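You operate a simulated robot arm through the tools that you are given. There is no shell and no other tool.

You are at the controls of a simulated robot arm. One attempt, no reset.

## Task
Warm the flatbread and press it flat with the iron press.
Fine: light the small burner on high, then medium; put the press back, then turn off.

Only the result counts: the job must be done as asked and must still hold three seconds after the hand-in. Knocking over, shifting, dropping, spilling or breaking anything else fails it.

## Robot
A 7-joint arm with a two-finger parallel gripper, fixed in place. Base frame: the origin is on the floor under the middle of its stand, x ahead of it, y to its left, z up; the work surface is at about z = 910. Units: mm, rad, N and s.
With the tool pointing down near the work surface it reaches from about 240 to 680 mm from the base axis. Its first joint turns from -1.152 to 1.152 rad. Payload 2.4 kg.
Tool frame: the origin (TCP) lies between the finger pads and is the grasp point; the fingertips stand 30 mm ahead of it; z points along the fingers, y is the line along which they close. Largest opening 94 mm; finger width 28, thickness 10; the body of the gripper, 50 by 96 mm, starts 55 mm behind the TCP.
Orientation is that of the tool frame in the base frame, as a unit quaternion [x, y, z, w]. With the fingers straight down and closing along the base's y, the tool's x points along the base's -x, its y along +y and its z along -z.

## Interface
- The arm moves only by the tool move_arm. Its argument "rows" is a list of rows, each a list of 7 numbers: the shift along the tool's x, y, z in mm, then the turn, a rotation vector about the tool's x, y, z in rad, then the closure, from 0 (fully open) to 1 (shut). In form: [[tx, ty, tz, ax, ay, az, claw], ...]. A call has 1 to 20 rows; each row shifts and turns the commanded pose from where the row before left it, along the tool's axes as they then stand. A row lasts 0.2 s, in which the tool goes at most 50 mm and 0.15 rad; a call with a longer step from one row to the next is refused whole, and so is a gripper value outside its range. A pose out of reach is approached as far as the arm can. The call stops where the force on the tool passes 90 N (or 10 N more than at its start, if that is more) or the arm is blocked; 0.2 s more then pass. The fingers move at their own pace (about 153 mm/s each) and stop on an object; they squeeze with about 36 N. The grip force told is the motor's: it shows also when the fingers shut on nothing. Time passes only in rows, and 0.2 s behind the last, so rows that do not move let the fingers close. It gives the time, the measured TCP pose, the force on the tool (base axes), the opening and the grip force at its end, in the units of the frame above (readings bear some noise), with the torque about the TCP (base axes, N m) and any sound that the robot's microphone picked up.
- Cameras (640 x 400 px; columns grow to the right, rows downward): "scene" is fixed at [44.3, 479.1, 1447.1]; the picture's right is [-0.70, -0.71, 0.00], its down [-0.38, 0.38, -0.84] and it looks along [0.60, -0.59, -0.54] (base axes); focal length 316 px, centre (320, 200). "wrist" rides on the gripper at [76, 14, -102] in the tool frame; the picture's right is [-0.18, 0.98, 0.00], its down [-0.75, -0.14, -0.64] and it looks along [-0.63, -0.12, 0.77] (tool axes); focal length 243 px, centre (320, 200). There is no depth. A picture from a camera that has moved, and an enlarged one, comes with that camera's place and axes in the base frame and with its lens.
- snapshot(camera): a new picture of that camera. No time passes.
- inspect(camera, box): a new picture of the part [left, top, right, bottom] of that camera's present view, enlarged. No time passes.
- job_done(): hands the job in; it is judged then, once.

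Nothing tells you positions but the pictures and the camera data. Unless the task says otherwise, let go and move clear before handing in.

The tools are called by a JSON object that holds its "fn" and its "kwargs". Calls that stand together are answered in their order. move_arm: Moves the arm, as the interface text tells. Its arguments: {"type":"object","properties":{"rows":{"type":"array","items":{"type":"array","items":{"type":"number"}}}},"required":["rows"]} The other tools are called the same way: snapshot (camera) takes a picture; inspect (camera, box) takes an enlarged picture of a part of a camera's view; job_done () hands the job in.

At the start:

```text
t: 0.0
position: [339.8, -102.8, 1238.3]
ee_rot: [0.0, 1.0, 0.001, 0.0]
wrist_force: [-0.6, -0.7, 0.4]
ft_torque: [0.0, -0.01, -0.04]
grip_width: 94.0
gripper_force: 0.1
```

scene: 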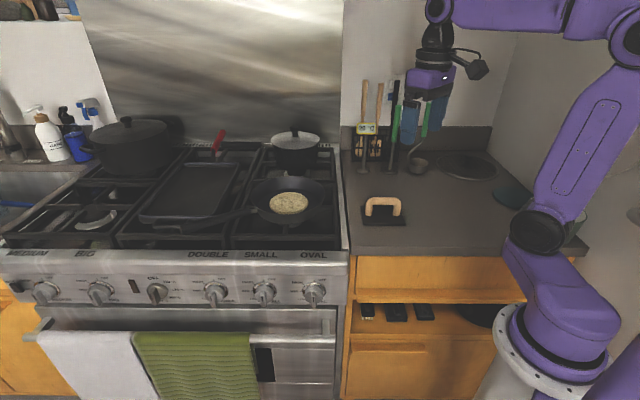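
wrist: 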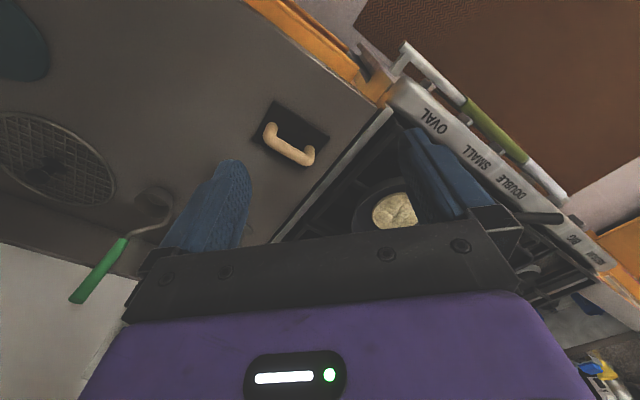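

I see a stove with knobs on its front, a skillet with flatbread on the front-right area, and an iron press with a wooden handle on the counter. I'll look more closely at these first.

{"fn": "inspect", "kwargs": {"camera": "scene", "box": [200, 120, 420, 260]}}

{"fn": "inspect", "kwargs": {"camera": "scene", "box": [0, 230, 360, 320]}}

{"fn": "inspect", "kwargs": {"camera": "scene", "box": [180, 240, 340, 320]}}

{"fn": "inspect", "kwargs": {"camera": "wrist", "box": [240, 60, 560, 260]}}

```text
2.86 times, centred on (310, 190) of scene
camera zoom: at [44.3, 479.1, 1447.1], right [-0.7, -0.71, 0.0], down [-0.38, 0.38, -0.84], along [0.6, -0.59, -0.54], focal length 901 px, centre (349, 229)
```

zoom: 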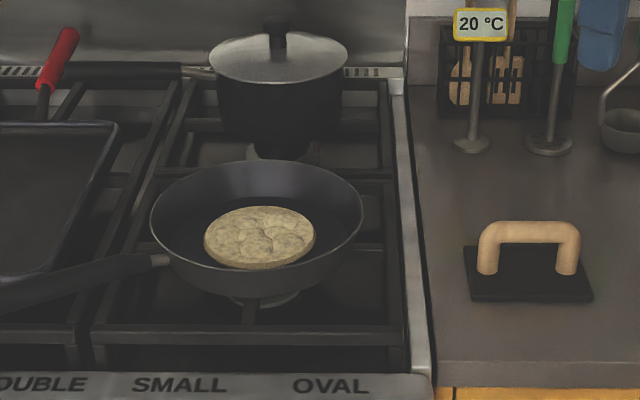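

```text
1.78 times, centred on (180, 275) of scene
camera zoom: at [44.3, 479.1, 1447.1], right [-0.7, -0.71, 0.0], down [-0.38, 0.38, -0.84], along [0.6, -0.59, -0.54], focal length 561 px, centre (569, 67)
```

zoom: 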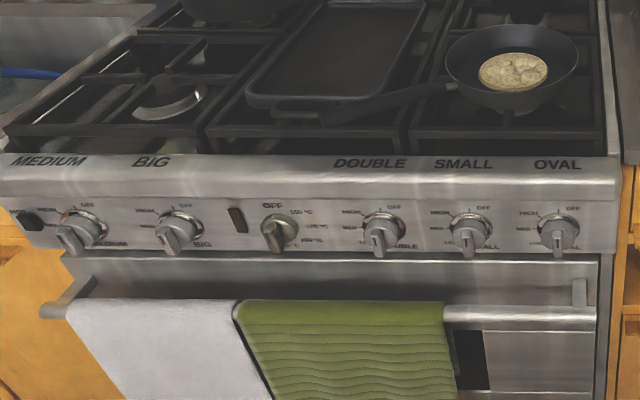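

```text
4.00 times, centred on (260, 280) of scene
camera zoom: at [44.3, 479.1, 1447.1], right [-0.7, -0.71, 0.0], down [-0.38, 0.38, -0.84], along [0.6, -0.59, -0.54], focal length 1262 px, centre (560, -120)
```

zoom: 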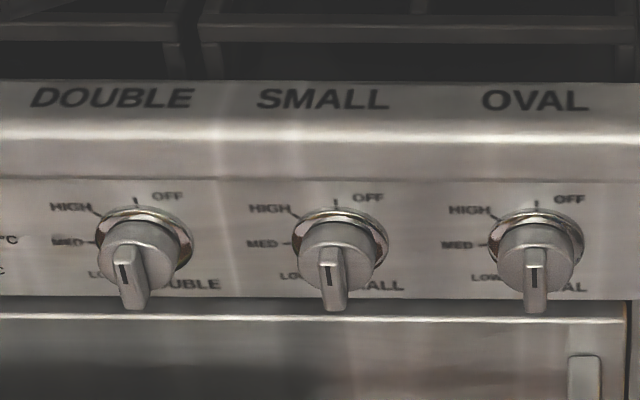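

```text
2.00 times, centred on (400, 160) of wrist
camera zoom: at [262.6, -88.0, 1340.4], right [0.18, 0.98, 0.0], down [0.75, -0.14, 0.64], along [0.63, -0.12, -0.77], focal length 485 px, centre (160, 280)
```

zoom: 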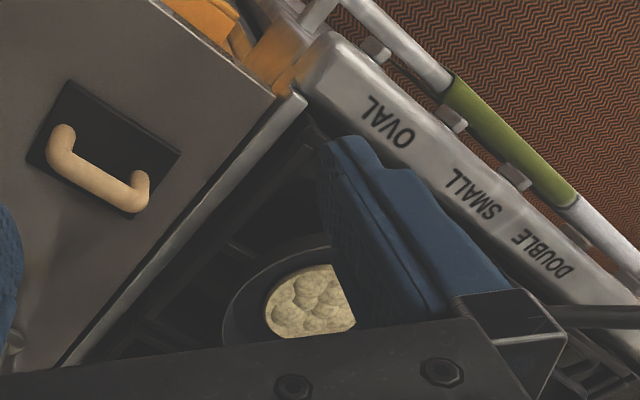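

The stove is turned about 45° to the base. The knobs face the scene camera, with the SMALL knob near (520, 207, 840) and the press near (440, -170). Next I'll look at the details of the thermometer, knob and press.

{"fn": "inspect", "kwargs": {"camera": "scene", "box": [230, 270, 300, 314]}}

{"fn": "inspect", "kwargs": {"camera": "scene", "box": [340, 70, 460, 145]}}

{"fn": "inspect", "kwargs": {"camera": "scene", "box": [345, 180, 425, 240]}}

{"fn": "inspect", "kwargs": {"camera": "scene", "box": [225, 160, 345, 240]}}

```text
9.09 times, centred on (265, 292) of scene
camera zoom: at [44.3, 479.1, 1447.1], right [-0.7, -0.71, 0.0], down [-0.38, 0.38, -0.84], along [0.6, -0.59, -0.54], focal length 2868 px, centre (820, -636)
```

zoom: 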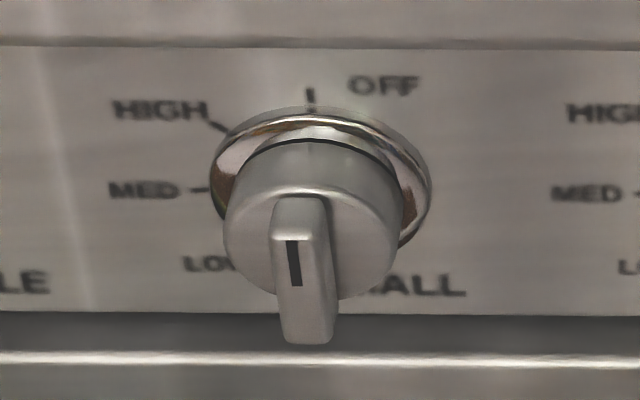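

```text
5.33 times, centred on (400, 108) of scene
camera zoom: at [44.3, 479.1, 1447.1], right [-0.7, -0.71, 0.0], down [-0.38, 0.38, -0.84], along [0.6, -0.59, -0.54], focal length 1683 px, centre (-107, 693)
```

zoom: 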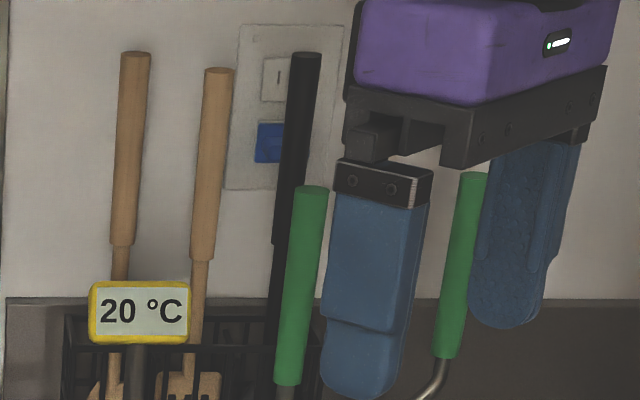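

```text
6.67 times, centred on (385, 210) of scene
camera zoom: at [44.3, 479.1, 1447.1], right [-0.7, -0.71, 0.0], down [-0.38, 0.38, -0.84], along [0.6, -0.59, -0.54], focal length 2103 px, centre (-113, 133)
```

zoom: 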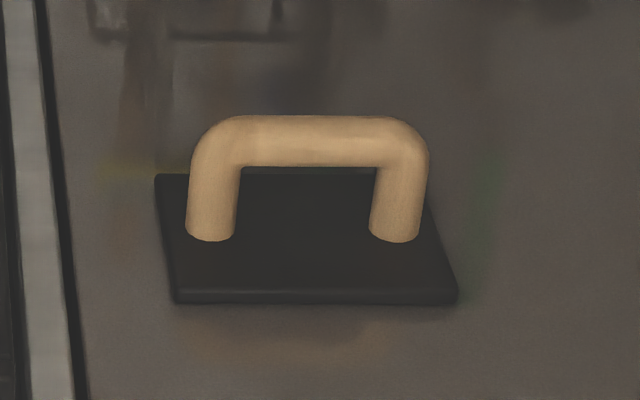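

```text
5.00 times, centred on (285, 200) of scene
camera zoom: at [44.3, 479.1, 1447.1], right [-0.7, -0.71, 0.0], down [-0.38, 0.38, -0.84], along [0.6, -0.59, -0.54], focal length 1578 px, centre (495, 200)
```

zoom: 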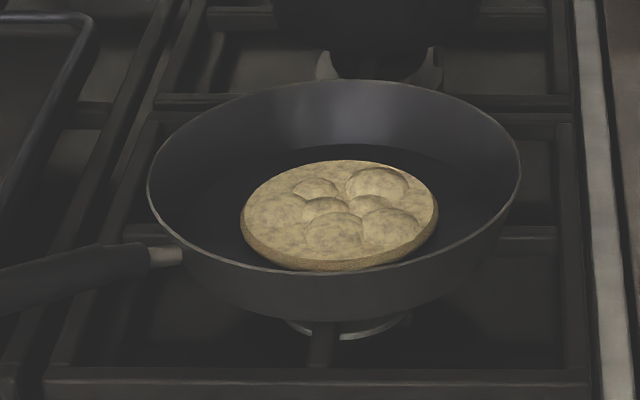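

The SMALL knob's fin stands vertical, pointing at OFF at 12 o'clock. HIGH is up and to the left, MED is left, and the thermometer reads 20 °C. I'll move the arm left and turn the tool to face the panel, at a safe height.

{"fn": "move_arm", "kwargs": {"rows": [[-8, 44, 9, 0, 0, 0, 0], [-8, 44, 9, 0, 0, 0, 0], [-8, 44, 9, 0, 0, 0, 0], [-8, 44, 9, 0, 0, 0, 0], [-8, 44, 9, 0, 0, 0, 0], [-8, 44, 9, 0, 0, 0, 0], [-8, 44, 9, 0, 0, 0, 0], [-8, 44, 9, 0, 0, 0, 0], [0, 0, 0, 0, 0, 0.131, 0], [0, 0, 0, 0, 0, 0.131, 0], [0, 0, 0, 0, 0, 0.131, 0], [0, 0, 0, 0, 0, 0.131, 0], [0, 0, 0, 0, 0, 0.131, 0], [0, 0, 0, 0, 0, 0.13, 0]]}}

```text
t: 3.0
position: [403.2, 250.6, 1165.5]
ee_rot: [0.383, 0.924, 0.0, 0.0]
wrist_force: [0.7, -0.4, -0.6]
ft_torque: [0.01, 0.0, -0.04]
grip_width: 94.0
gripper_force: 0.1
```

The tool is yawed and at (403, 251, 1165). Now I tilt it so the fingers face the stove panel.

{"fn": "move_arm", "kwargs": {"rows": [[0, 0, 0, 0, -0.1428, 0, 0], [0, 0, 0, 0, -0.1428, 0, 0], [0, 0, 0, 0, -0.1428, 0, 0], [0, 0, 0, 0, -0.1428, 0, 0], [0, 0, 0, 0, -0.1428, 0, 0], [0, 0, 0, 0, -0.1428, 0, 0], [0, 0, 0, 0, -0.1428, 0, 0], [0, 0, 0, 0, -0.1428, 0, 0], [0, 0, 0, 0, -0.1428, 0, 0], [0, 0, 0, 0, -0.1428, 0, 0], [0, 0, 0, 0, -0.1428, 0, 0]]}}

{"fn": "snapshot", "kwargs": {"camera": "wrist"}}

{"fn": "snapshot", "kwargs": {"camera": "scene"}}

```text
t: 5.4
position: [403.5, 250.4, 1166.5]
ee_rot: [0.271, 0.652, -0.271, 0.654]
wrist_force: [-0.1, 0.7, -0.3]
ft_torque: [-0.01, -0.04, 0.02]
grip_width: 93.9
gripper_force: 0.1
```

```text
taken
camera wrist: at [340.4, 332.6, 1089.9], right [0.69, 0.7, 0.19], down [-0.56, 0.35, 0.75], along [0.46, -0.63, 0.63], focal length 243 px, centre (320, 200)
```

wrist: 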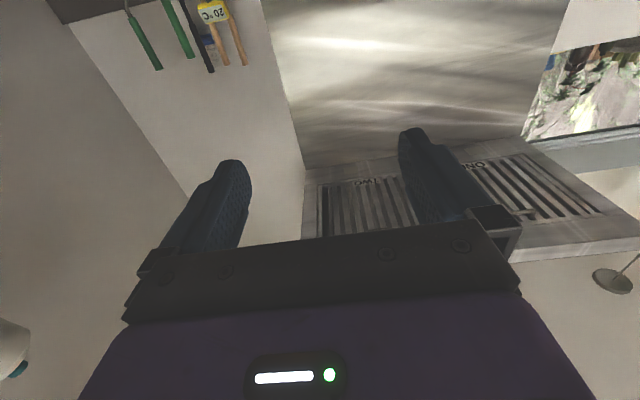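

```text
taken
```

scene: 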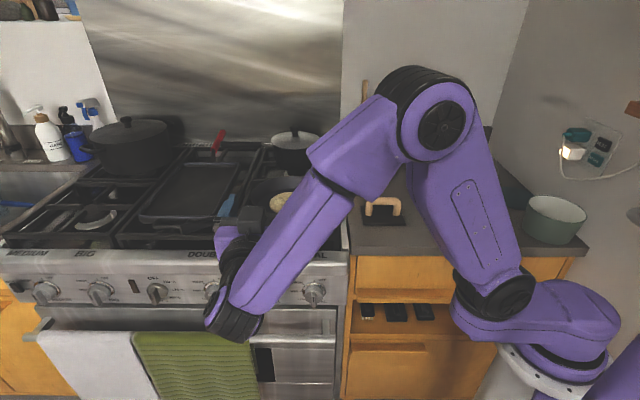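

The tilt works. For a straight look at the panel, I'll tilt back partway so the wrist camera looks horizontally, and bring it in front of the SMALL knob.

{"fn": "move_arm", "kwargs": {"rows": [[0, 0, 0, 0, 0.136, 0, 0], [0, 0, 0, 0, 0.136, 0, 0], [0, 0, 0, 0, 0.136, 0, 0], [0, 0, 0, 0, 0.136, 0, 0], [0, 0, 0, 0, 0.136, 0, 0], [36.4, 8.5, 18.6, 0, 0, 0, 0], [36.4, 8.5, 18.6, 0, 0, 0, 0], [36.4, 8.5, 18.6, 0, 0, 0, 0], [36.4, 8.5, 18.6, 0, 0, 0, 0], [36.4, 8.5, 18.6, 0, 0, 0, 0], [36.4, 8.5, 18.6, 0, 0, 0, 0], [36.4, 8.5, 18.6, 0, 0, 0, 0], [36.4, 8.5, 18.6, 0, 0, 0, 0]]}}

{"fn": "snapshot", "kwargs": {"camera": "wrist"}}

{"fn": "snapshot", "kwargs": {"camera": "scene"}}

```text
t: 8.2
position: [404.7, 345.7, 844.9]
ee_rot: [0.346, 0.833, -0.165, 0.398]
wrist_force: [-0.2, 0.2, 0.5]
ft_torque: [-0.01, 0.04, -0.02]
grip_width: 94.3
gripper_force: 0.0
```

```text
taken
camera wrist: at [324.4, 447.0, 849.5], right [0.78, 0.61, 0.14], down [-0.12, -0.08, 0.99], along [0.62, -0.79, 0.01], focal length 243 px, centre (320, 200)
```

wrist: 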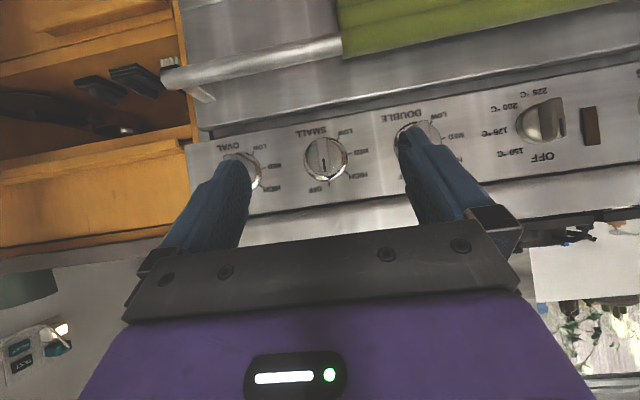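

```text
taken
```

scene: 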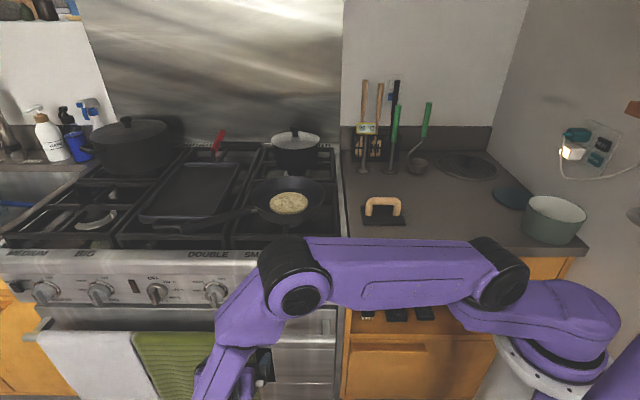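

The panel is now visible, upside down, in the wrist camera. I'll zoom in on the SMALL knob to measure where the dial marks sit.

{"fn": "inspect", "kwargs": {"camera": "wrist", "box": [276, 120, 376, 200]}}

{"fn": "inspect", "kwargs": {"camera": "wrist", "box": [180, 80, 480, 260]}}

```text
5.00 times, centred on (326, 160) of wrist
camera zoom: at [324.4, 447.0, 849.5], right [0.78, 0.61, 0.14], down [-0.12, -0.08, 0.99], along [0.62, -0.79, 0.01], focal length 1213 px, centre (290, 400)
```

zoom: 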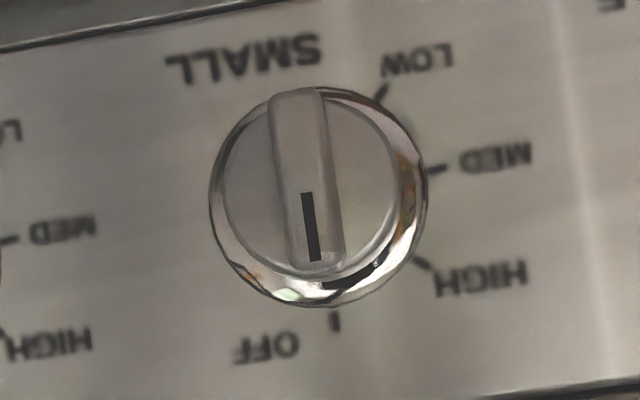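

```text
2.13 times, centred on (330, 170) of wrist
camera zoom: at [324.4, 447.0, 849.5], right [0.78, 0.61, 0.14], down [-0.12, -0.08, 0.99], along [0.62, -0.79, 0.01], focal length 518 px, centre (299, 264)
```

zoom: 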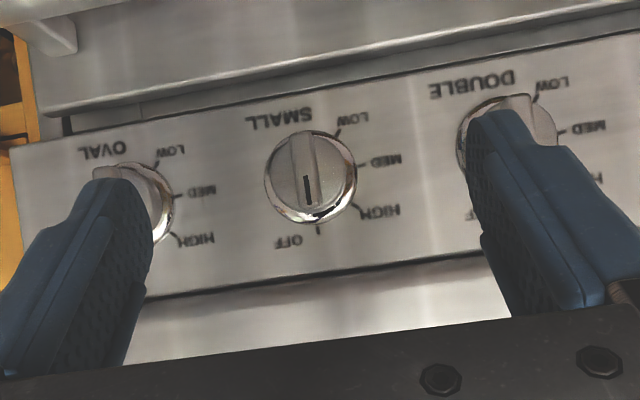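

From both views I place the SMALL knob's centre near (552, 183, 800), with the panel at n ≈ -261 along its normal. The marks are OFF at 0°, HIGH about 48°, MED about 93° and LOW about 138°, counter-clockwise. I'll level the tool and close in to a standoff.

{"fn": "move_arm", "kwargs": {"rows": [[0, 0, 0, 0, -0.136, 0, 0], [0, 0, 0, 0, -0.136, 0, 0], [0, 0, 0, 0, -0.136, 0, 0], [0, 0, 0, 0, -0.136, 0, 0], [0, 0, 0, 0, -0.136, 0, 0], [15, -3.6, 32, 0, 0, 0, 0], [15, -3.6, 32, 0, 0, 0, 0], [15, -3.7, 32, 0, 0, 0, 0]]}}

{"fn": "snapshot", "kwargs": {"camera": "wrist"}}

{"fn": "snapshot", "kwargs": {"camera": "scene"}}

```text
t: 10.0
position: [465.4, 270.1, 798.1]
ee_rot: [0.271, 0.654, -0.27, 0.653]
wrist_force: [0.2, -0.4, -0.2]
ft_torque: [0.0, 0.01, -0.01]
grip_width: 93.9
gripper_force: 0.1
```

```text
taken
camera wrist: at [402.1, 353.2, 722.3], right [0.69, 0.7, 0.18], down [-0.55, 0.35, 0.75], along [0.46, -0.62, 0.63], focal length 243 px, centre (320, 200)
```

wrist: 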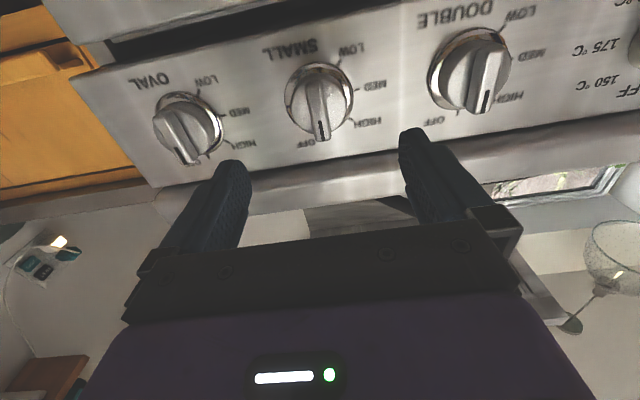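

```text
taken
```

scene: 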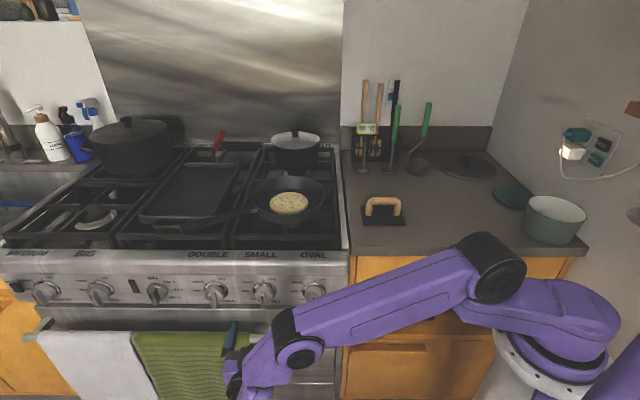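

{"fn": "inspect", "kwargs": {"camera": "wrist", "box": [260, 50, 380, 150]}}

{"fn": "inspect", "kwargs": {"camera": "scene", "box": [230, 270, 300, 314]}}

```text
4.00 times, centred on (320, 100) of wrist
camera zoom: at [402.1, 353.2, 722.3], right [0.69, 0.7, 0.18], down [-0.55, 0.35, 0.75], along [0.46, -0.62, 0.63], focal length 970 px, centre (320, 600)
```

zoom: 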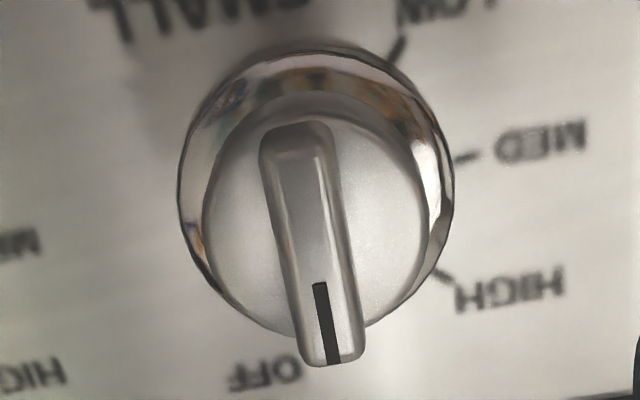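

```text
9.09 times, centred on (265, 292) of scene
camera zoom: at [44.2, 479.1, 1447.1], right [-0.7, -0.71, 0.0], down [-0.38, 0.38, -0.84], along [0.6, -0.59, -0.54], focal length 2868 px, centre (820, -636)
```

zoom: 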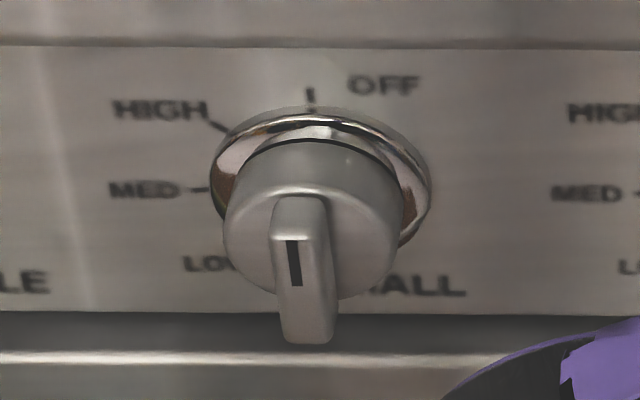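

The fin's front is at n ≈ -231, centred at e1 ≈ 520, z ≈ 794. I'll advance so the fingertips overlap the fin by about 10 mm, then check.

{"fn": "move_arm", "kwargs": {"rows": [[2.3, 0, 20, 0, 0, 0, 0.3], [2.3, 0, 20, 0, 0, 0, 0.3], [0, 0, 20, 0, 0, 0, 0.3], [0, 0, 7, 0, 0, 0, 0.3], [0, 0, 7, 0, 0, 0, 0.3]]}}

{"fn": "snapshot", "kwargs": {"camera": "wrist"}}

{"fn": "inspect", "kwargs": {"camera": "scene", "box": [220, 260, 320, 330]}}

```text
t: 11.2
position: [516.9, 216.3, 797.6]
ee_rot: [0.27, 0.653, -0.27, 0.654]
wrist_force: [-0.1, -0.3, 0.8]
ft_torque: [0.0, 0.0, 0.0]
grip_width: 65.7
gripper_force: 0.1
```

```text
taken
camera wrist: at [453.4, 300.5, 721.0], right [0.69, 0.7, 0.18], down [-0.55, 0.35, 0.75], along [0.46, -0.63, 0.63], focal length 243 px, centre (320, 200)
```

wrist: 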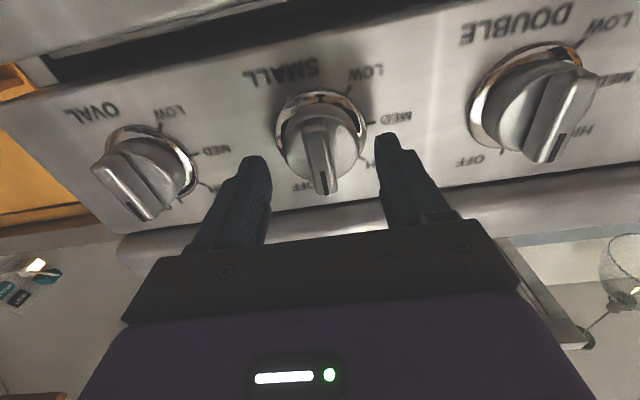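

```text
5.71 times, centred on (270, 295) of scene
camera zoom: at [44.3, 479.1, 1447.1], right [-0.7, -0.71, 0.0], down [-0.38, 0.38, -0.84], along [0.6, -0.59, -0.54], focal length 1803 px, centre (606, -343)
```

zoom: 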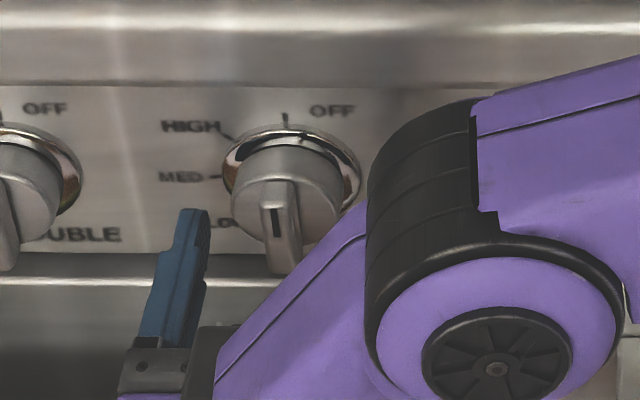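

The fingertips straddle the fin, so I close on it and hold.

{"fn": "move_arm", "kwargs": {"rows": [[0, 0, 0, 0, 0, 0, 0.7], [0, 0, 0, 0, 0, 0, 1], [0, 0, 0, 0, 0, 0, 1]]}}

{"fn": "inspect", "kwargs": {"camera": "wrist", "box": [200, 60, 440, 210]}}

{"fn": "inspect", "kwargs": {"camera": "scene", "box": [220, 260, 320, 330]}}

```text
t: 12.0
position: [516.1, 218.7, 797.1]
ee_rot: [0.271, 0.654, -0.269, 0.653]
wrist_force: [10.6, 2.8, -2.5]
ft_torque: [0.02, -0.01, 0.29]
grip_width: 14.6
gripper_force: 45.1
```

```text
2.67 times, centred on (320, 135) of wrist
camera zoom: at [453.8, 301.1, 721.2], right [0.69, 0.7, 0.19], down [-0.55, 0.35, 0.75], along [0.46, -0.63, 0.63], focal length 647 px, centre (320, 373)
```

zoom: 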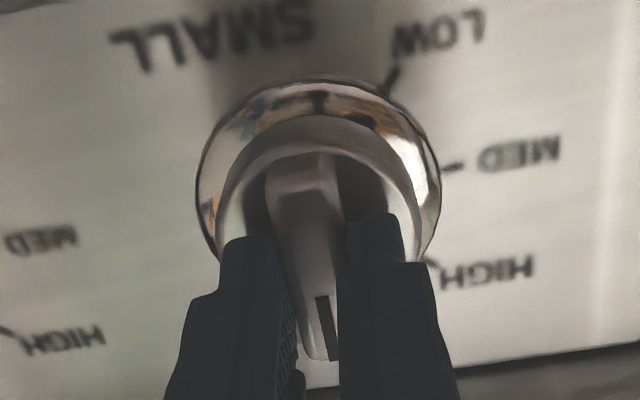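

```text
5.71 times, centred on (270, 295) of scene
camera zoom: at [44.6, 479.2, 1447.1], right [-0.7, -0.71, 0.0], down [-0.38, 0.38, -0.84], along [0.6, -0.59, -0.54], focal length 1803 px, centre (606, -343)
```

zoom: 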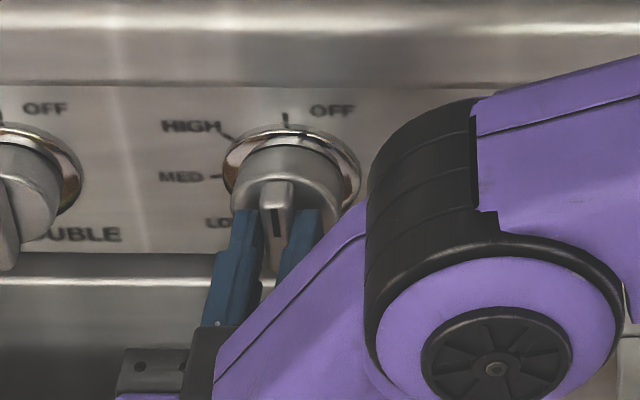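

I have the fin gripped at 14.6 mm. Now I start turning it counter-clockwise, gently at first to feel whether it turns freely.

{"fn": "move_arm", "kwargs": {"rows": [[0, 1, 0, 0, 0, -0.05, 1], [0, 0, 0, 0, 0, -0.08, 1], [0, 0, 0, 0, 0, -0.08, 1]]}}

{"fn": "inspect", "kwargs": {"camera": "scene", "box": [220, 260, 320, 330]}}

```text
t: 12.8
position: [516.0, 218.6, 797.0]
ee_rot: [0.201, 0.678, -0.339, 0.621]
wrist_force: [5.4, 3.8, 4.3]
ft_torque: [0.77, 0.75, -0.15]
grip_width: 14.5
gripper_force: 45.3
```

```text
5.71 times, centred on (270, 295) of scene
camera zoom: at [44.3, 479.1, 1447.1], right [-0.7, -0.71, 0.0], down [-0.38, 0.38, -0.84], along [0.6, -0.59, -0.54], focal length 1803 px, centre (606, -343)
```

zoom: 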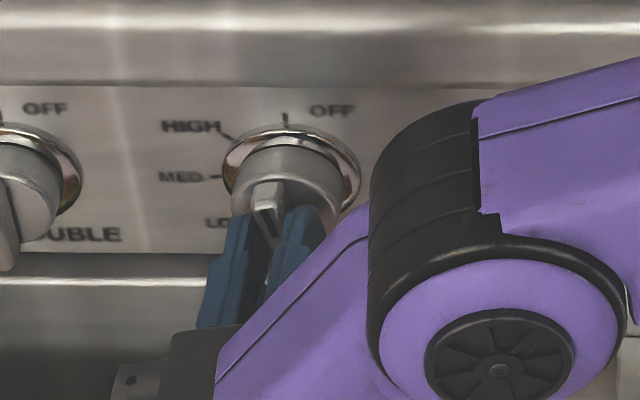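

The knob turns with the grip: the fin now leans left. I'll continue to HIGH in small steps.

{"fn": "move_arm", "kwargs": {"rows": [[0, 0, 0, 0, 0, -0.1, 1], [0, 0, 0, 0, 0, -0.1, 1], [0, 0, 0, 0, 0, -0.1, 1]]}}

{"fn": "inspect", "kwargs": {"camera": "scene", "box": [220, 260, 320, 330]}}

{"fn": "inspect", "kwargs": {"camera": "wrist", "box": [200, 60, 440, 210]}}

```text
t: 13.6
position: [517.4, 219.2, 798.9]
ee_rot: [0.097, 0.7, -0.426, 0.564]
wrist_force: [11.1, 7.9, 5.4]
ft_torque: [0.65, 0.63, -0.21]
grip_width: 14.8
gripper_force: 45.4
```

```text
5.71 times, centred on (270, 295) of scene
camera zoom: at [44.5, 479.2, 1447.1], right [-0.7, -0.71, 0.0], down [-0.38, 0.38, -0.84], along [0.6, -0.59, -0.54], focal length 1803 px, centre (606, -343)
```

zoom: 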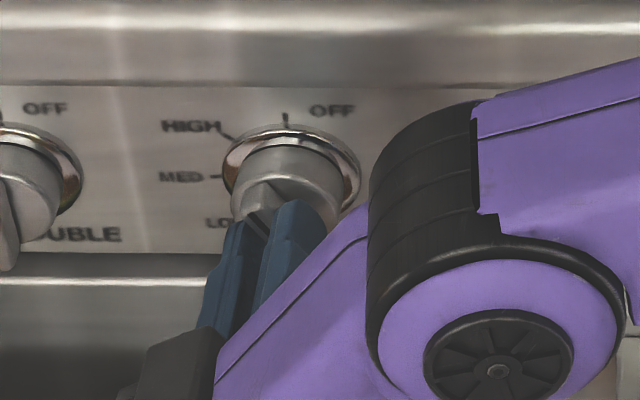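

```text
2.67 times, centred on (320, 135) of wrist
camera zoom: at [426.9, 274.0, 723.5], right [0.67, 0.67, -0.32], down [-0.28, 0.63, 0.73], along [0.69, -0.4, 0.61], focal length 647 px, centre (320, 373)
```

zoom: 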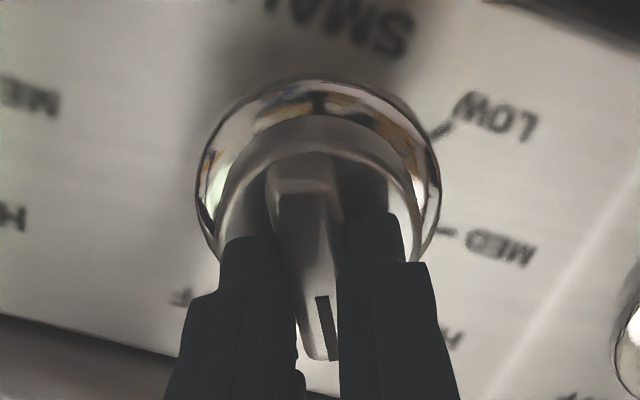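

The knob follows well. I'll continue the remaining ~0.33 rad to HIGH.

{"fn": "move_arm", "kwargs": {"rows": [[-1.0, 0.5, 0, 0, 0, -0.11, 1], [-0.6, 0.3, 0, 0, 0, -0.11, 1], [0, 0, 0, 0, 0, -0.1, 1]]}}

{"fn": "inspect", "kwargs": {"camera": "wrist", "box": [200, 60, 440, 210]}}

{"fn": "inspect", "kwargs": {"camera": "scene", "box": [220, 150, 360, 330]}}

```text
t: 14.4
position: [517.4, 219.4, 795.5]
ee_rot: [-0.017, 0.707, -0.512, 0.487]
wrist_force: [9.0, 3.6, -4.3]
ft_torque: [-0.6, -0.65, 1.15]
grip_width: 14.8
gripper_force: 44.8
```

```text
2.67 times, centred on (320, 135) of wrist
camera zoom: at [411.7, 258.8, 734.9], right [0.56, 0.56, -0.6], down [-0.13, 0.78, 0.61], along [0.82, -0.27, 0.51], focal length 647 px, centre (320, 373)
```

zoom: 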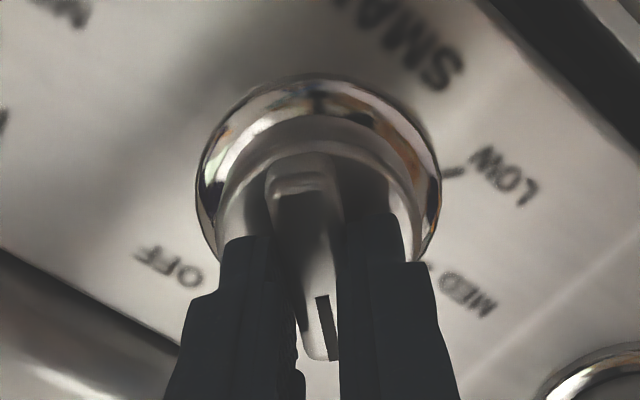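

```text
2.22 times, centred on (290, 240) of scene
camera zoom: at [44.6, 479.2, 1447.0], right [-0.7, -0.71, 0.0], down [-0.38, 0.38, -0.84], along [0.6, -0.59, -0.54], focal length 701 px, centre (387, 111)
```

zoom: 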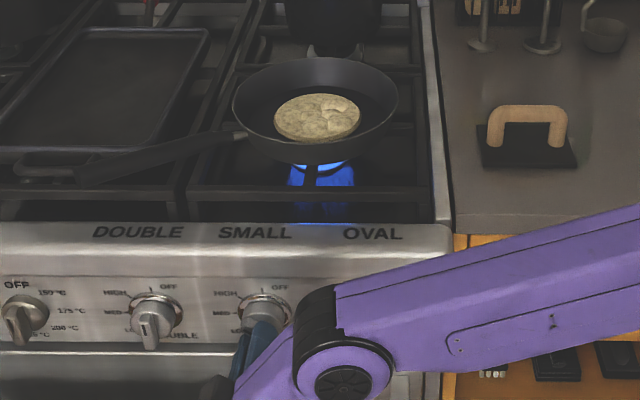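

The burner under the skillet is lit with a blue flame, so that is the SMALL burner. I'll nudge onto the HIGH tick at about 51°, then check the flame and the thermometer.

{"fn": "move_arm", "kwargs": {"rows": [[0, 0, 0, 0, 0, -0.06, 1], [0, 0, 0, 0, 0, 0, 1]]}}

{"fn": "inspect", "kwargs": {"camera": "scene", "box": [230, 100, 390, 200]}}

{"fn": "inspect", "kwargs": {"camera": "scene", "box": [220, 200, 340, 310]}}

{"fn": "inspect", "kwargs": {"camera": "wrist", "box": [200, 60, 440, 210]}}

```text
t: 15.0
position: [517.9, 219.0, 797.0]
ee_rot: [-0.037, 0.707, -0.526, 0.472]
wrist_force: [5.4, 5.4, -7.7]
ft_torque: [-0.41, -0.43, 1.09]
grip_width: 14.8
gripper_force: 44.8
```

```text
4.00 times, centred on (310, 150) of scene
camera zoom: at [44.5, 479.3, 1447.0], right [-0.7, -0.71, 0.0], down [-0.38, 0.38, -0.84], along [0.6, -0.59, -0.54], focal length 1262 px, centre (360, 400)
```

zoom: 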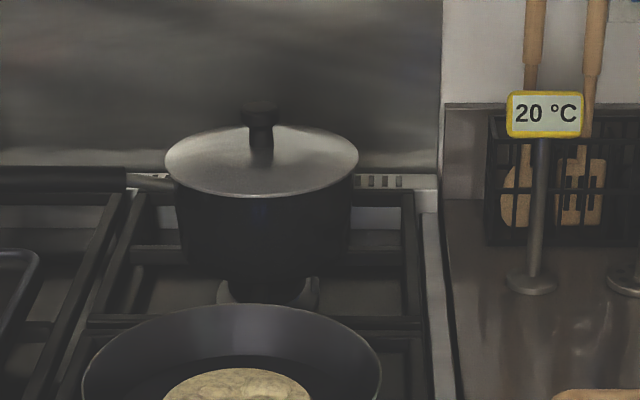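

```text
3.64 times, centred on (280, 255) of scene
camera zoom: at [44.5, 479.3, 1447.0], right [-0.7, -0.71, 0.0], down [-0.38, 0.38, -0.84], along [0.6, -0.59, -0.54], focal length 1147 px, centre (466, 0)
```

zoom: 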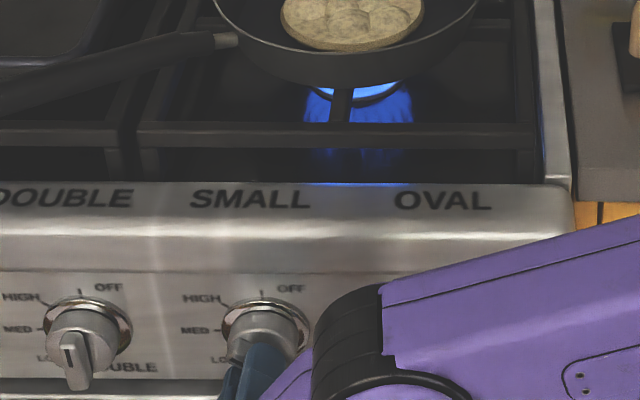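

```text
2.67 times, centred on (320, 135) of wrist
camera zoom: at [409.2, 256.4, 737.7], right [0.54, 0.54, -0.65], down [-0.1, 0.81, 0.58], along [0.84, -0.25, 0.49], focal length 647 px, centre (320, 373)
```

zoom: 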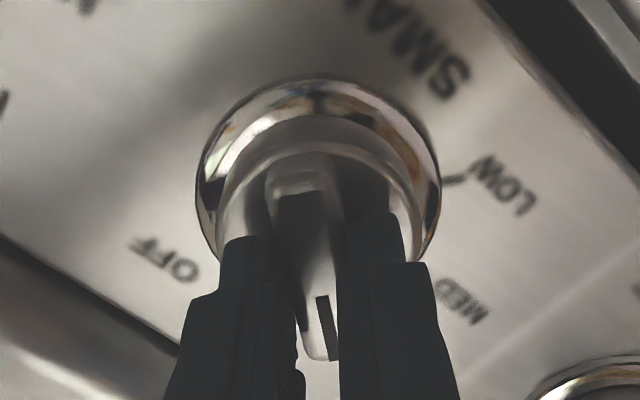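

The flame burns at HIGH. I'll hold briefly and watch the thermometer for any change.

{"fn": "move_arm", "kwargs": {"rows": [[0, 0, 0, 0, 0, 0, 1], [0, 0, 0, 0, 0, 0, 1], [0, 0, 0, 0, 0, 0, 1], [0, 0, 0, 0, 0, 0, 1], [0, 0, 0, 0, 0, 0, 1]]}}

{"fn": "inspect", "kwargs": {"camera": "scene", "box": [225, 100, 425, 225]}}

```text
t: 16.2
position: [518.5, 218.9, 795.9]
ee_rot: [-0.037, 0.707, -0.525, 0.473]
wrist_force: [2.5, 8.5, -12.1]
ft_torque: [-0.25, -0.26, 0.92]
grip_width: 14.7
gripper_force: 45.4
```

```text
3.20 times, centred on (325, 162) of scene
camera zoom: at [44.5, 479.3, 1447.0], right [-0.7, -0.71, 0.0], down [-0.38, 0.38, -0.84], along [0.6, -0.59, -0.54], focal length 1010 px, centre (304, 320)
```

zoom: 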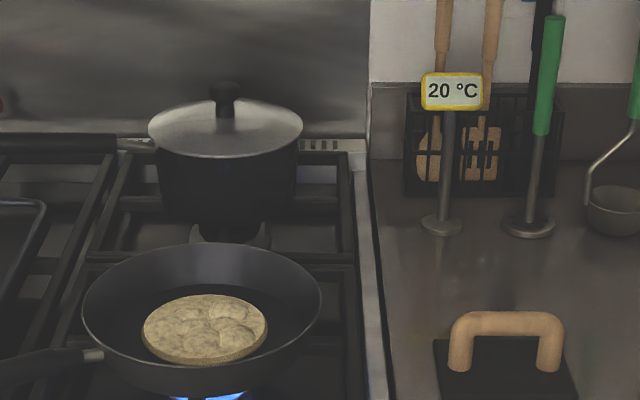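

The display stays at 20 °C. Now I turn on to MED, about 97°, with a small correction to keep the grip centred on the knob axis.

{"fn": "move_arm", "kwargs": {"rows": [[0.8, 1.3, 0, 0, 0, -0.1, 1], [0, 0.4, 0, 0, 0, -0.1, 1], [0, 0.4, 0, 0, 0, -0.1, 1], [0, 0.4, 0, 0, 0, -0.1, 1]]}}

{"fn": "inspect", "kwargs": {"camera": "wrist", "box": [200, 60, 440, 210]}}

```text
t: 17.2
position: [518.2, 219.2, 796.4]
ee_rot: [-0.177, 0.684, -0.61, 0.359]
wrist_force: [-11.5, 4.6, 11.3]
ft_torque: [-0.17, -0.11, 0.06]
grip_width: 14.5
gripper_force: 44.9
```

```text
2.67 times, centred on (320, 135) of wrist
camera zoom: at [396.4, 243.5, 760.5], right [0.32, 0.31, -0.89], down [0.03, 0.94, 0.34], along [0.95, -0.14, 0.29], focal length 647 px, centre (320, 373)
```

zoom: 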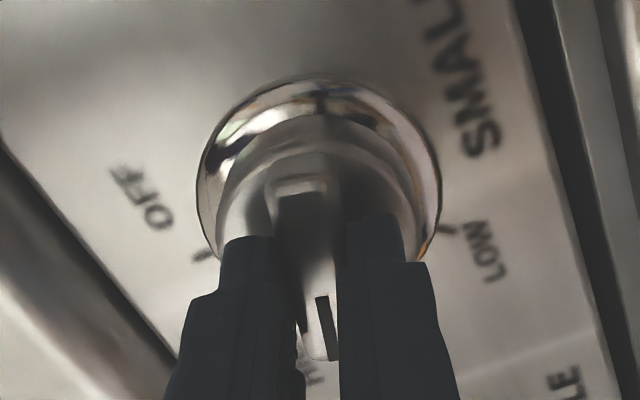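

{"fn": "move_arm", "kwargs": {"rows": [[0.3, -0.5, -1, 0, 0, -0.1, 1], [0, 0, 0, 0, 0, -0.1, 1], [0, 0, 0, 0, 0, -0.1, 1], [0, 0, 0, 0, 0, -0.1, 1]]}}

{"fn": "inspect", "kwargs": {"camera": "wrist", "box": [200, 60, 440, 210]}}

{"fn": "inspect", "kwargs": {"camera": "scene", "box": [200, 150, 360, 310]}}

```text
t: 18.2
position: [518.7, 220.1, 794.4]
ee_rot: [0.309, -0.636, 0.668, -0.233]
wrist_force: [8.6, 1.5, 12.2]
ft_torque: [-0.24, -0.19, 0.43]
grip_width: 14.8
gripper_force: 45.4
```

```text
2.67 times, centred on (320, 135) of wrist
camera zoom: at [390.6, 237.8, 790.0], right [0.05, 0.05, -1.0], down [0.09, 0.99, 0.05], along [1.0, -0.09, 0.04], focal length 647 px, centre (320, 373)
```

zoom: 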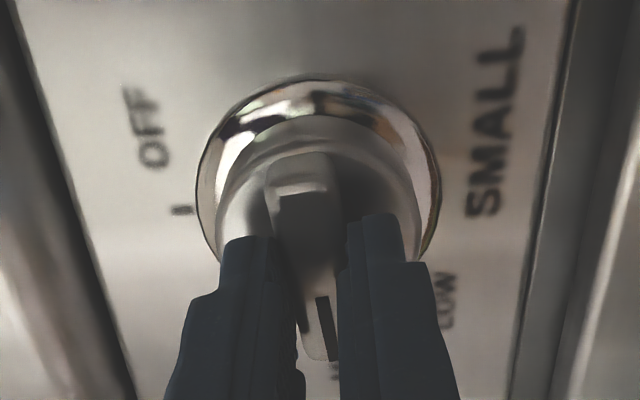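

```text
2.50 times, centred on (280, 230) of scene
camera zoom: at [44.3, 479.0, 1447.1], right [-0.7, -0.71, 0.0], down [-0.38, 0.38, -0.84], along [0.6, -0.59, -0.54], focal length 789 px, centre (420, 125)
```

zoom: 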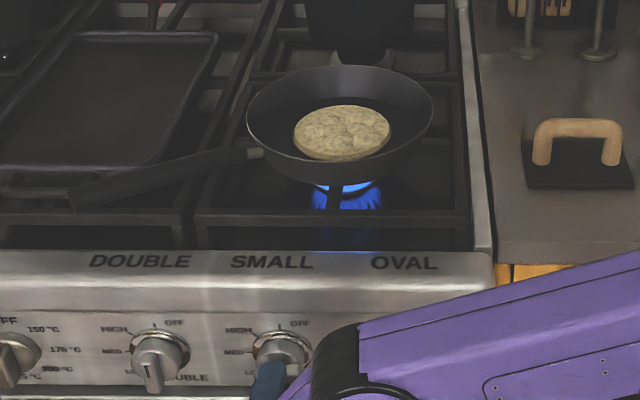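

The knob sits at MED and the flame is smaller. I'll release partway, back straight out, and verify.

{"fn": "move_arm", "kwargs": {"rows": [[0, -0.5, 0, 0, 0, 0, 0.65], [0, 0, 0, 0, 0, 0, 0.6], [0, 0, -15, 0, 0, 0, 0.6], [0, 0, -35, 0, 0, 0, 0.6], [0, 0, -40, 0, 0, 0, 0.6]]}}

{"fn": "snapshot", "kwargs": {"camera": "wrist"}}

{"fn": "inspect", "kwargs": {"camera": "scene", "box": [200, 150, 360, 310]}}

```text
t: 19.4
position: [453.6, 284.3, 794.3]
ee_rot: [0.309, -0.636, 0.668, -0.232]
wrist_force: [0.1, 0.2, -0.4]
ft_torque: [0.0, 0.01, 0.01]
grip_width: 37.5
gripper_force: 0.1
```

```text
taken
camera wrist: at [326.4, 302.1, 789.9], right [0.05, 0.05, -1.0], down [0.09, 0.99, 0.05], along [1.0, -0.09, 0.04], focal length 243 px, centre (320, 200)
```

wrist: 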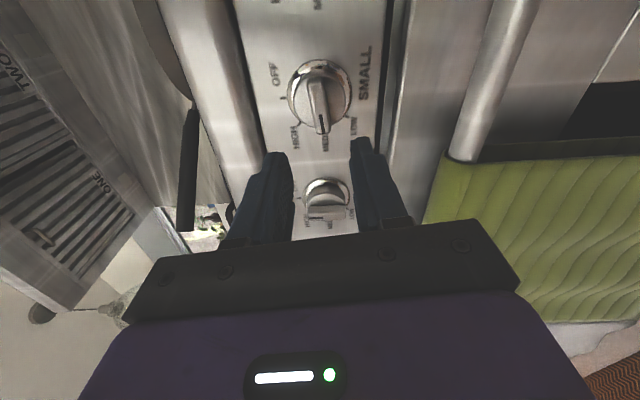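

```text
2.50 times, centred on (280, 230) of scene
camera zoom: at [44.4, 479.0, 1447.1], right [-0.7, -0.71, 0.0], down [-0.38, 0.38, -0.84], along [0.6, -0.59, -0.54], focal length 789 px, centre (420, 125)
```

zoom: 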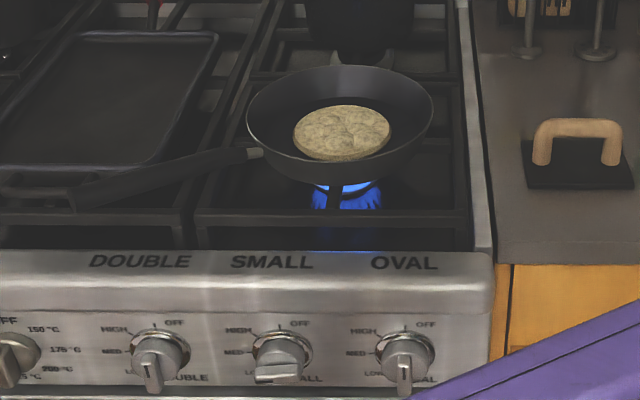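

The knob stays at MED and the flame is steady. Next I back out, rise, and turn the tool down to fetch the press.

{"fn": "move_arm", "kwargs": {"rows": [[0, 0, -30, 0, 0, 0.06, 0.6], [0, 0, -30, 0, 0, 0.06, 0.3], [0, -45, 0, 0, 0, 0, 0], [0, -45, 0, 0, 0, 0, 0], [0, -45, 0, 0, 0, 0, 0], [0, -45, 0, 0, 0, 0, 0], [0, -45, 0, 0, 0, 0, 0], [0, -45, 0, 0, 0, 0, 0], [0, -45, 0, 0, 0, 0, 0], [0, -45, 0, 0, 0, 0, 0]]}}

{"fn": "move_arm", "kwargs": {"rows": [[0, 0, 0, -0.1428, 0, 0, 0], [0, 0, 0, -0.1428, 0, 0, 0], [0, 0, 0, -0.1428, 0, 0, 0], [0, 0, 0, -0.1428, 0, 0, 0], [0, 0, 0, -0.1428, 0, 0, 0], [0, 0, 0, -0.1428, 0, 0, 0], [0, 0, 0, -0.1428, 0, 0, 0], [0, 0, 0, -0.1428, 0, 0, 0], [0, 0, 0, -0.1428, 0, 0, 0], [0, 0, 0, -0.1428, 0, 0, 0], [0, 0, 0, -0.1428, 0, 0, 0]]}}

{"fn": "snapshot", "kwargs": {"camera": "scene"}}

{"fn": "snapshot", "kwargs": {"camera": "wrist"}}

```text
t: 21.6
position: [413.8, 326.5, 1158.1]
ee_rot: [-0.271, 0.653, -0.653, 0.271]
wrist_force: [0.1, -1.3, 0.4]
ft_torque: [0.04, -0.02, -0.03]
grip_width: 94.1
gripper_force: 0.0
```

```text
t: 24.0
position: [411.3, 325.7, 1154.9]
ee_rot: [-0.383, 0.924, 0.001, 0.0]
wrist_force: [-0.3, 0.1, -0.7]
ft_torque: [0.01, 0.02, 0.04]
grip_width: 94.0
gripper_force: 0.2
```

```text
taken
```

scene: 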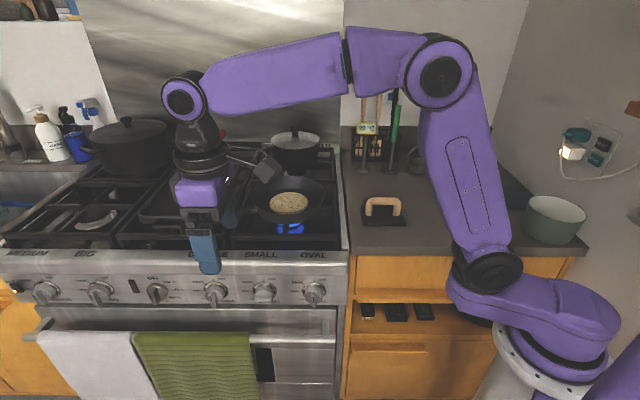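

```text
taken
camera wrist: at [346.9, 282.3, 1258.4], right [-0.56, 0.83, 0.0], down [0.63, 0.43, 0.64], along [0.53, 0.36, -0.77], focal length 243 px, centre (320, 200)
```

wrist: 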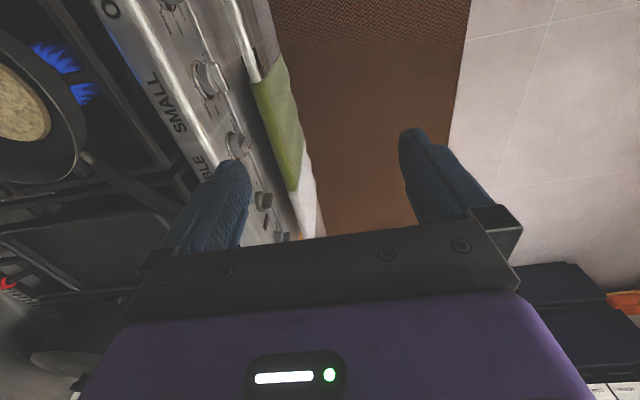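

The tool points down and the flame is still lit. I move over to the press for a close look.

{"fn": "move_arm", "kwargs": {"rows": [[29.9, -33.6, 5.9, 0, 0, 0, 0], [29.9, -33.6, 5.9, 0, 0, 0, 0], [29.9, -33.6, 5.9, 0, 0, 0, 0], [29.9, -33.6, 5.9, 0, 0, 0, 0], [29.9, -33.6, 5.9, 0, 0, 0, 0], [29.9, -33.6, 5.9, 0, 0, 0, 0], [29.9, -33.6, 5.9, 0, 0, 0, 0], [29.9, -33.6, 5.9, 0, 0, 0, 0], [29.9, -33.6, 5.9, 0, 0, 0, 0], [29.9, -33.6, 5.9, 0, 0, 0, 0], [29.9, -33.6, 5.9, 0, 0, 0, 0]]}}

{"fn": "snapshot", "kwargs": {"camera": "wrist"}}

{"fn": "snapshot", "kwargs": {"camera": "scene"}}

```text
t: 26.4
position: [439.4, -168.5, 1088.6]
ee_rot: [-0.383, 0.924, 0.0, 0.002]
wrist_force: [0.1, -0.6, -0.1]
ft_torque: [0.01, 0.01, 0.04]
grip_width: 94.0
gripper_force: 0.0
```

```text
taken
camera wrist: at [374.7, -211.0, 1191.7], right [-0.57, 0.82, 0.0], down [0.63, 0.43, 0.64], along [0.53, 0.36, -0.77], focal length 243 px, centre (320, 200)
```

wrist: 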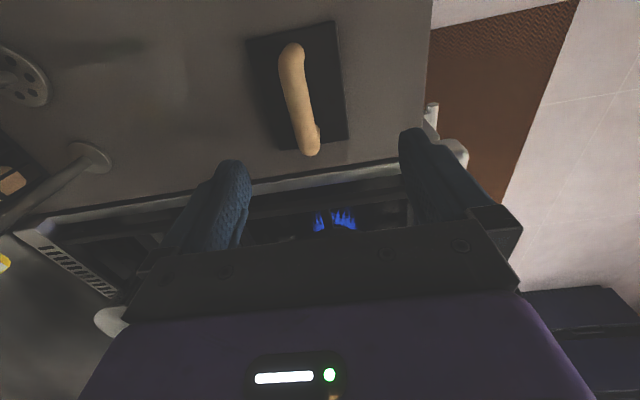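

```text
taken
```

scene: 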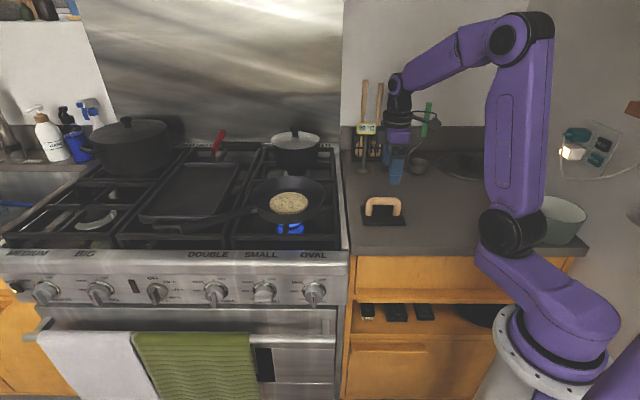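

{"fn": "inspect", "kwargs": {"camera": "wrist", "box": [220, 10, 380, 170]}}

{"fn": "inspect", "kwargs": {"camera": "scene", "box": [345, 185, 425, 235]}}

```text
2.50 times, centred on (300, 90) of wrist
camera zoom: at [374.7, -211.0, 1191.7], right [-0.57, 0.82, 0.0], down [0.63, 0.43, 0.64], along [0.53, 0.36, -0.77], focal length 606 px, centre (370, 475)
```

zoom: 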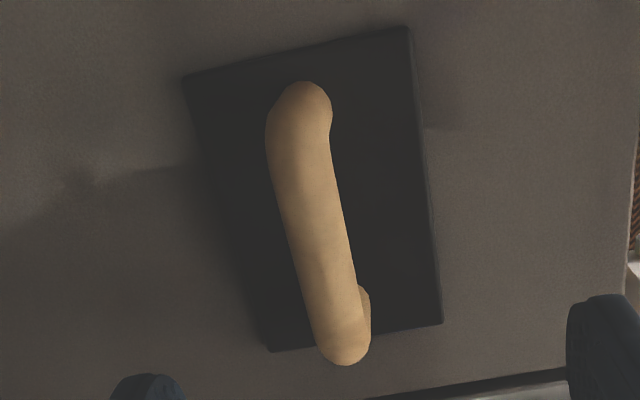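

```text
8.00 times, centred on (385, 210) of scene
camera zoom: at [44.3, 479.1, 1447.1], right [-0.7, -0.71, 0.0], down [-0.38, 0.38, -0.84], along [0.6, -0.59, -0.54], focal length 2524 px, centre (-200, 120)
```

zoom: 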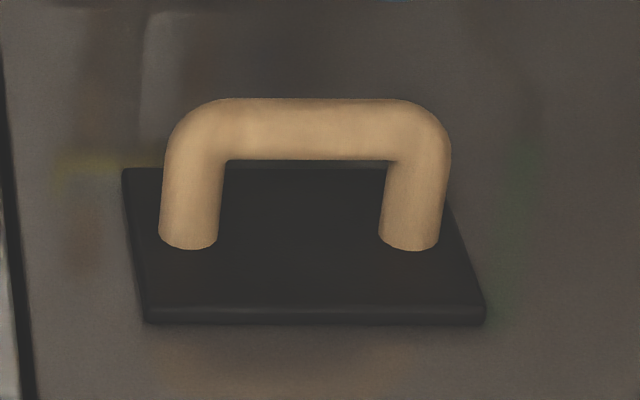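

The press plate spans about e1 134–250, n −404 to −489, and the handle bar is centred near (449, -180, 968). I'll lower to just above it with fingers part-closed and re-check.

{"fn": "move_arm", "kwargs": {"rows": [[0.6, -5, 25, 0, 0, 0.025, 0.3], [0.5, -5, 25, 0, 0, 0.025, 0.3], [0.5, -4.7, 20, 0, 0, 0, 0.3], [0, 0, 8, 0, 0, 0, 0.3]]}}

{"fn": "snapshot", "kwargs": {"camera": "wrist"}}

{"fn": "inspect", "kwargs": {"camera": "scene", "box": [345, 140, 465, 235]}}

```text
t: 27.4
position: [450.3, -180.0, 1012.1]
ee_rot: [-0.359, 0.933, 0.001, -0.001]
wrist_force: [0.3, 0.5, -0.3]
ft_torque: [0.0, 0.0, -0.01]
grip_width: 65.8
gripper_force: 0.1
```

```text
taken
camera wrist: at [383.0, -219.9, 1114.0], right [-0.52, 0.85, 0.0], down [0.65, 0.4, 0.64], along [0.55, 0.34, -0.77], focal length 243 px, centre (320, 200)
```

wrist: 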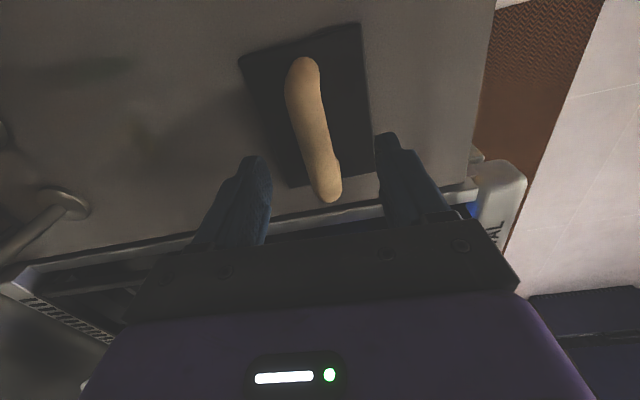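

```text
4.21 times, centred on (405, 188) of scene
camera zoom: at [44.3, 479.1, 1447.1], right [-0.7, -0.71, 0.0], down [-0.38, 0.38, -0.84], along [0.6, -0.59, -0.54], focal length 1328 px, centre (-38, 253)
```

zoom: 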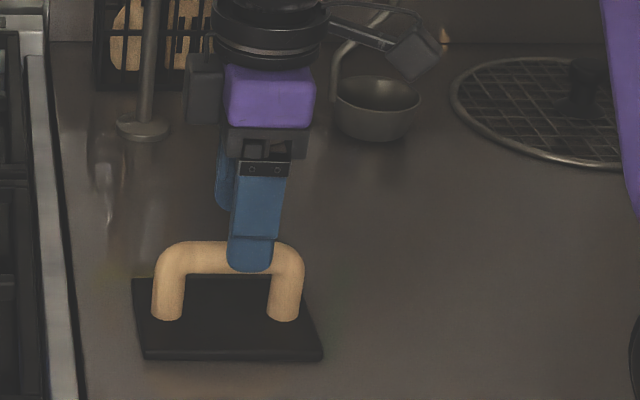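

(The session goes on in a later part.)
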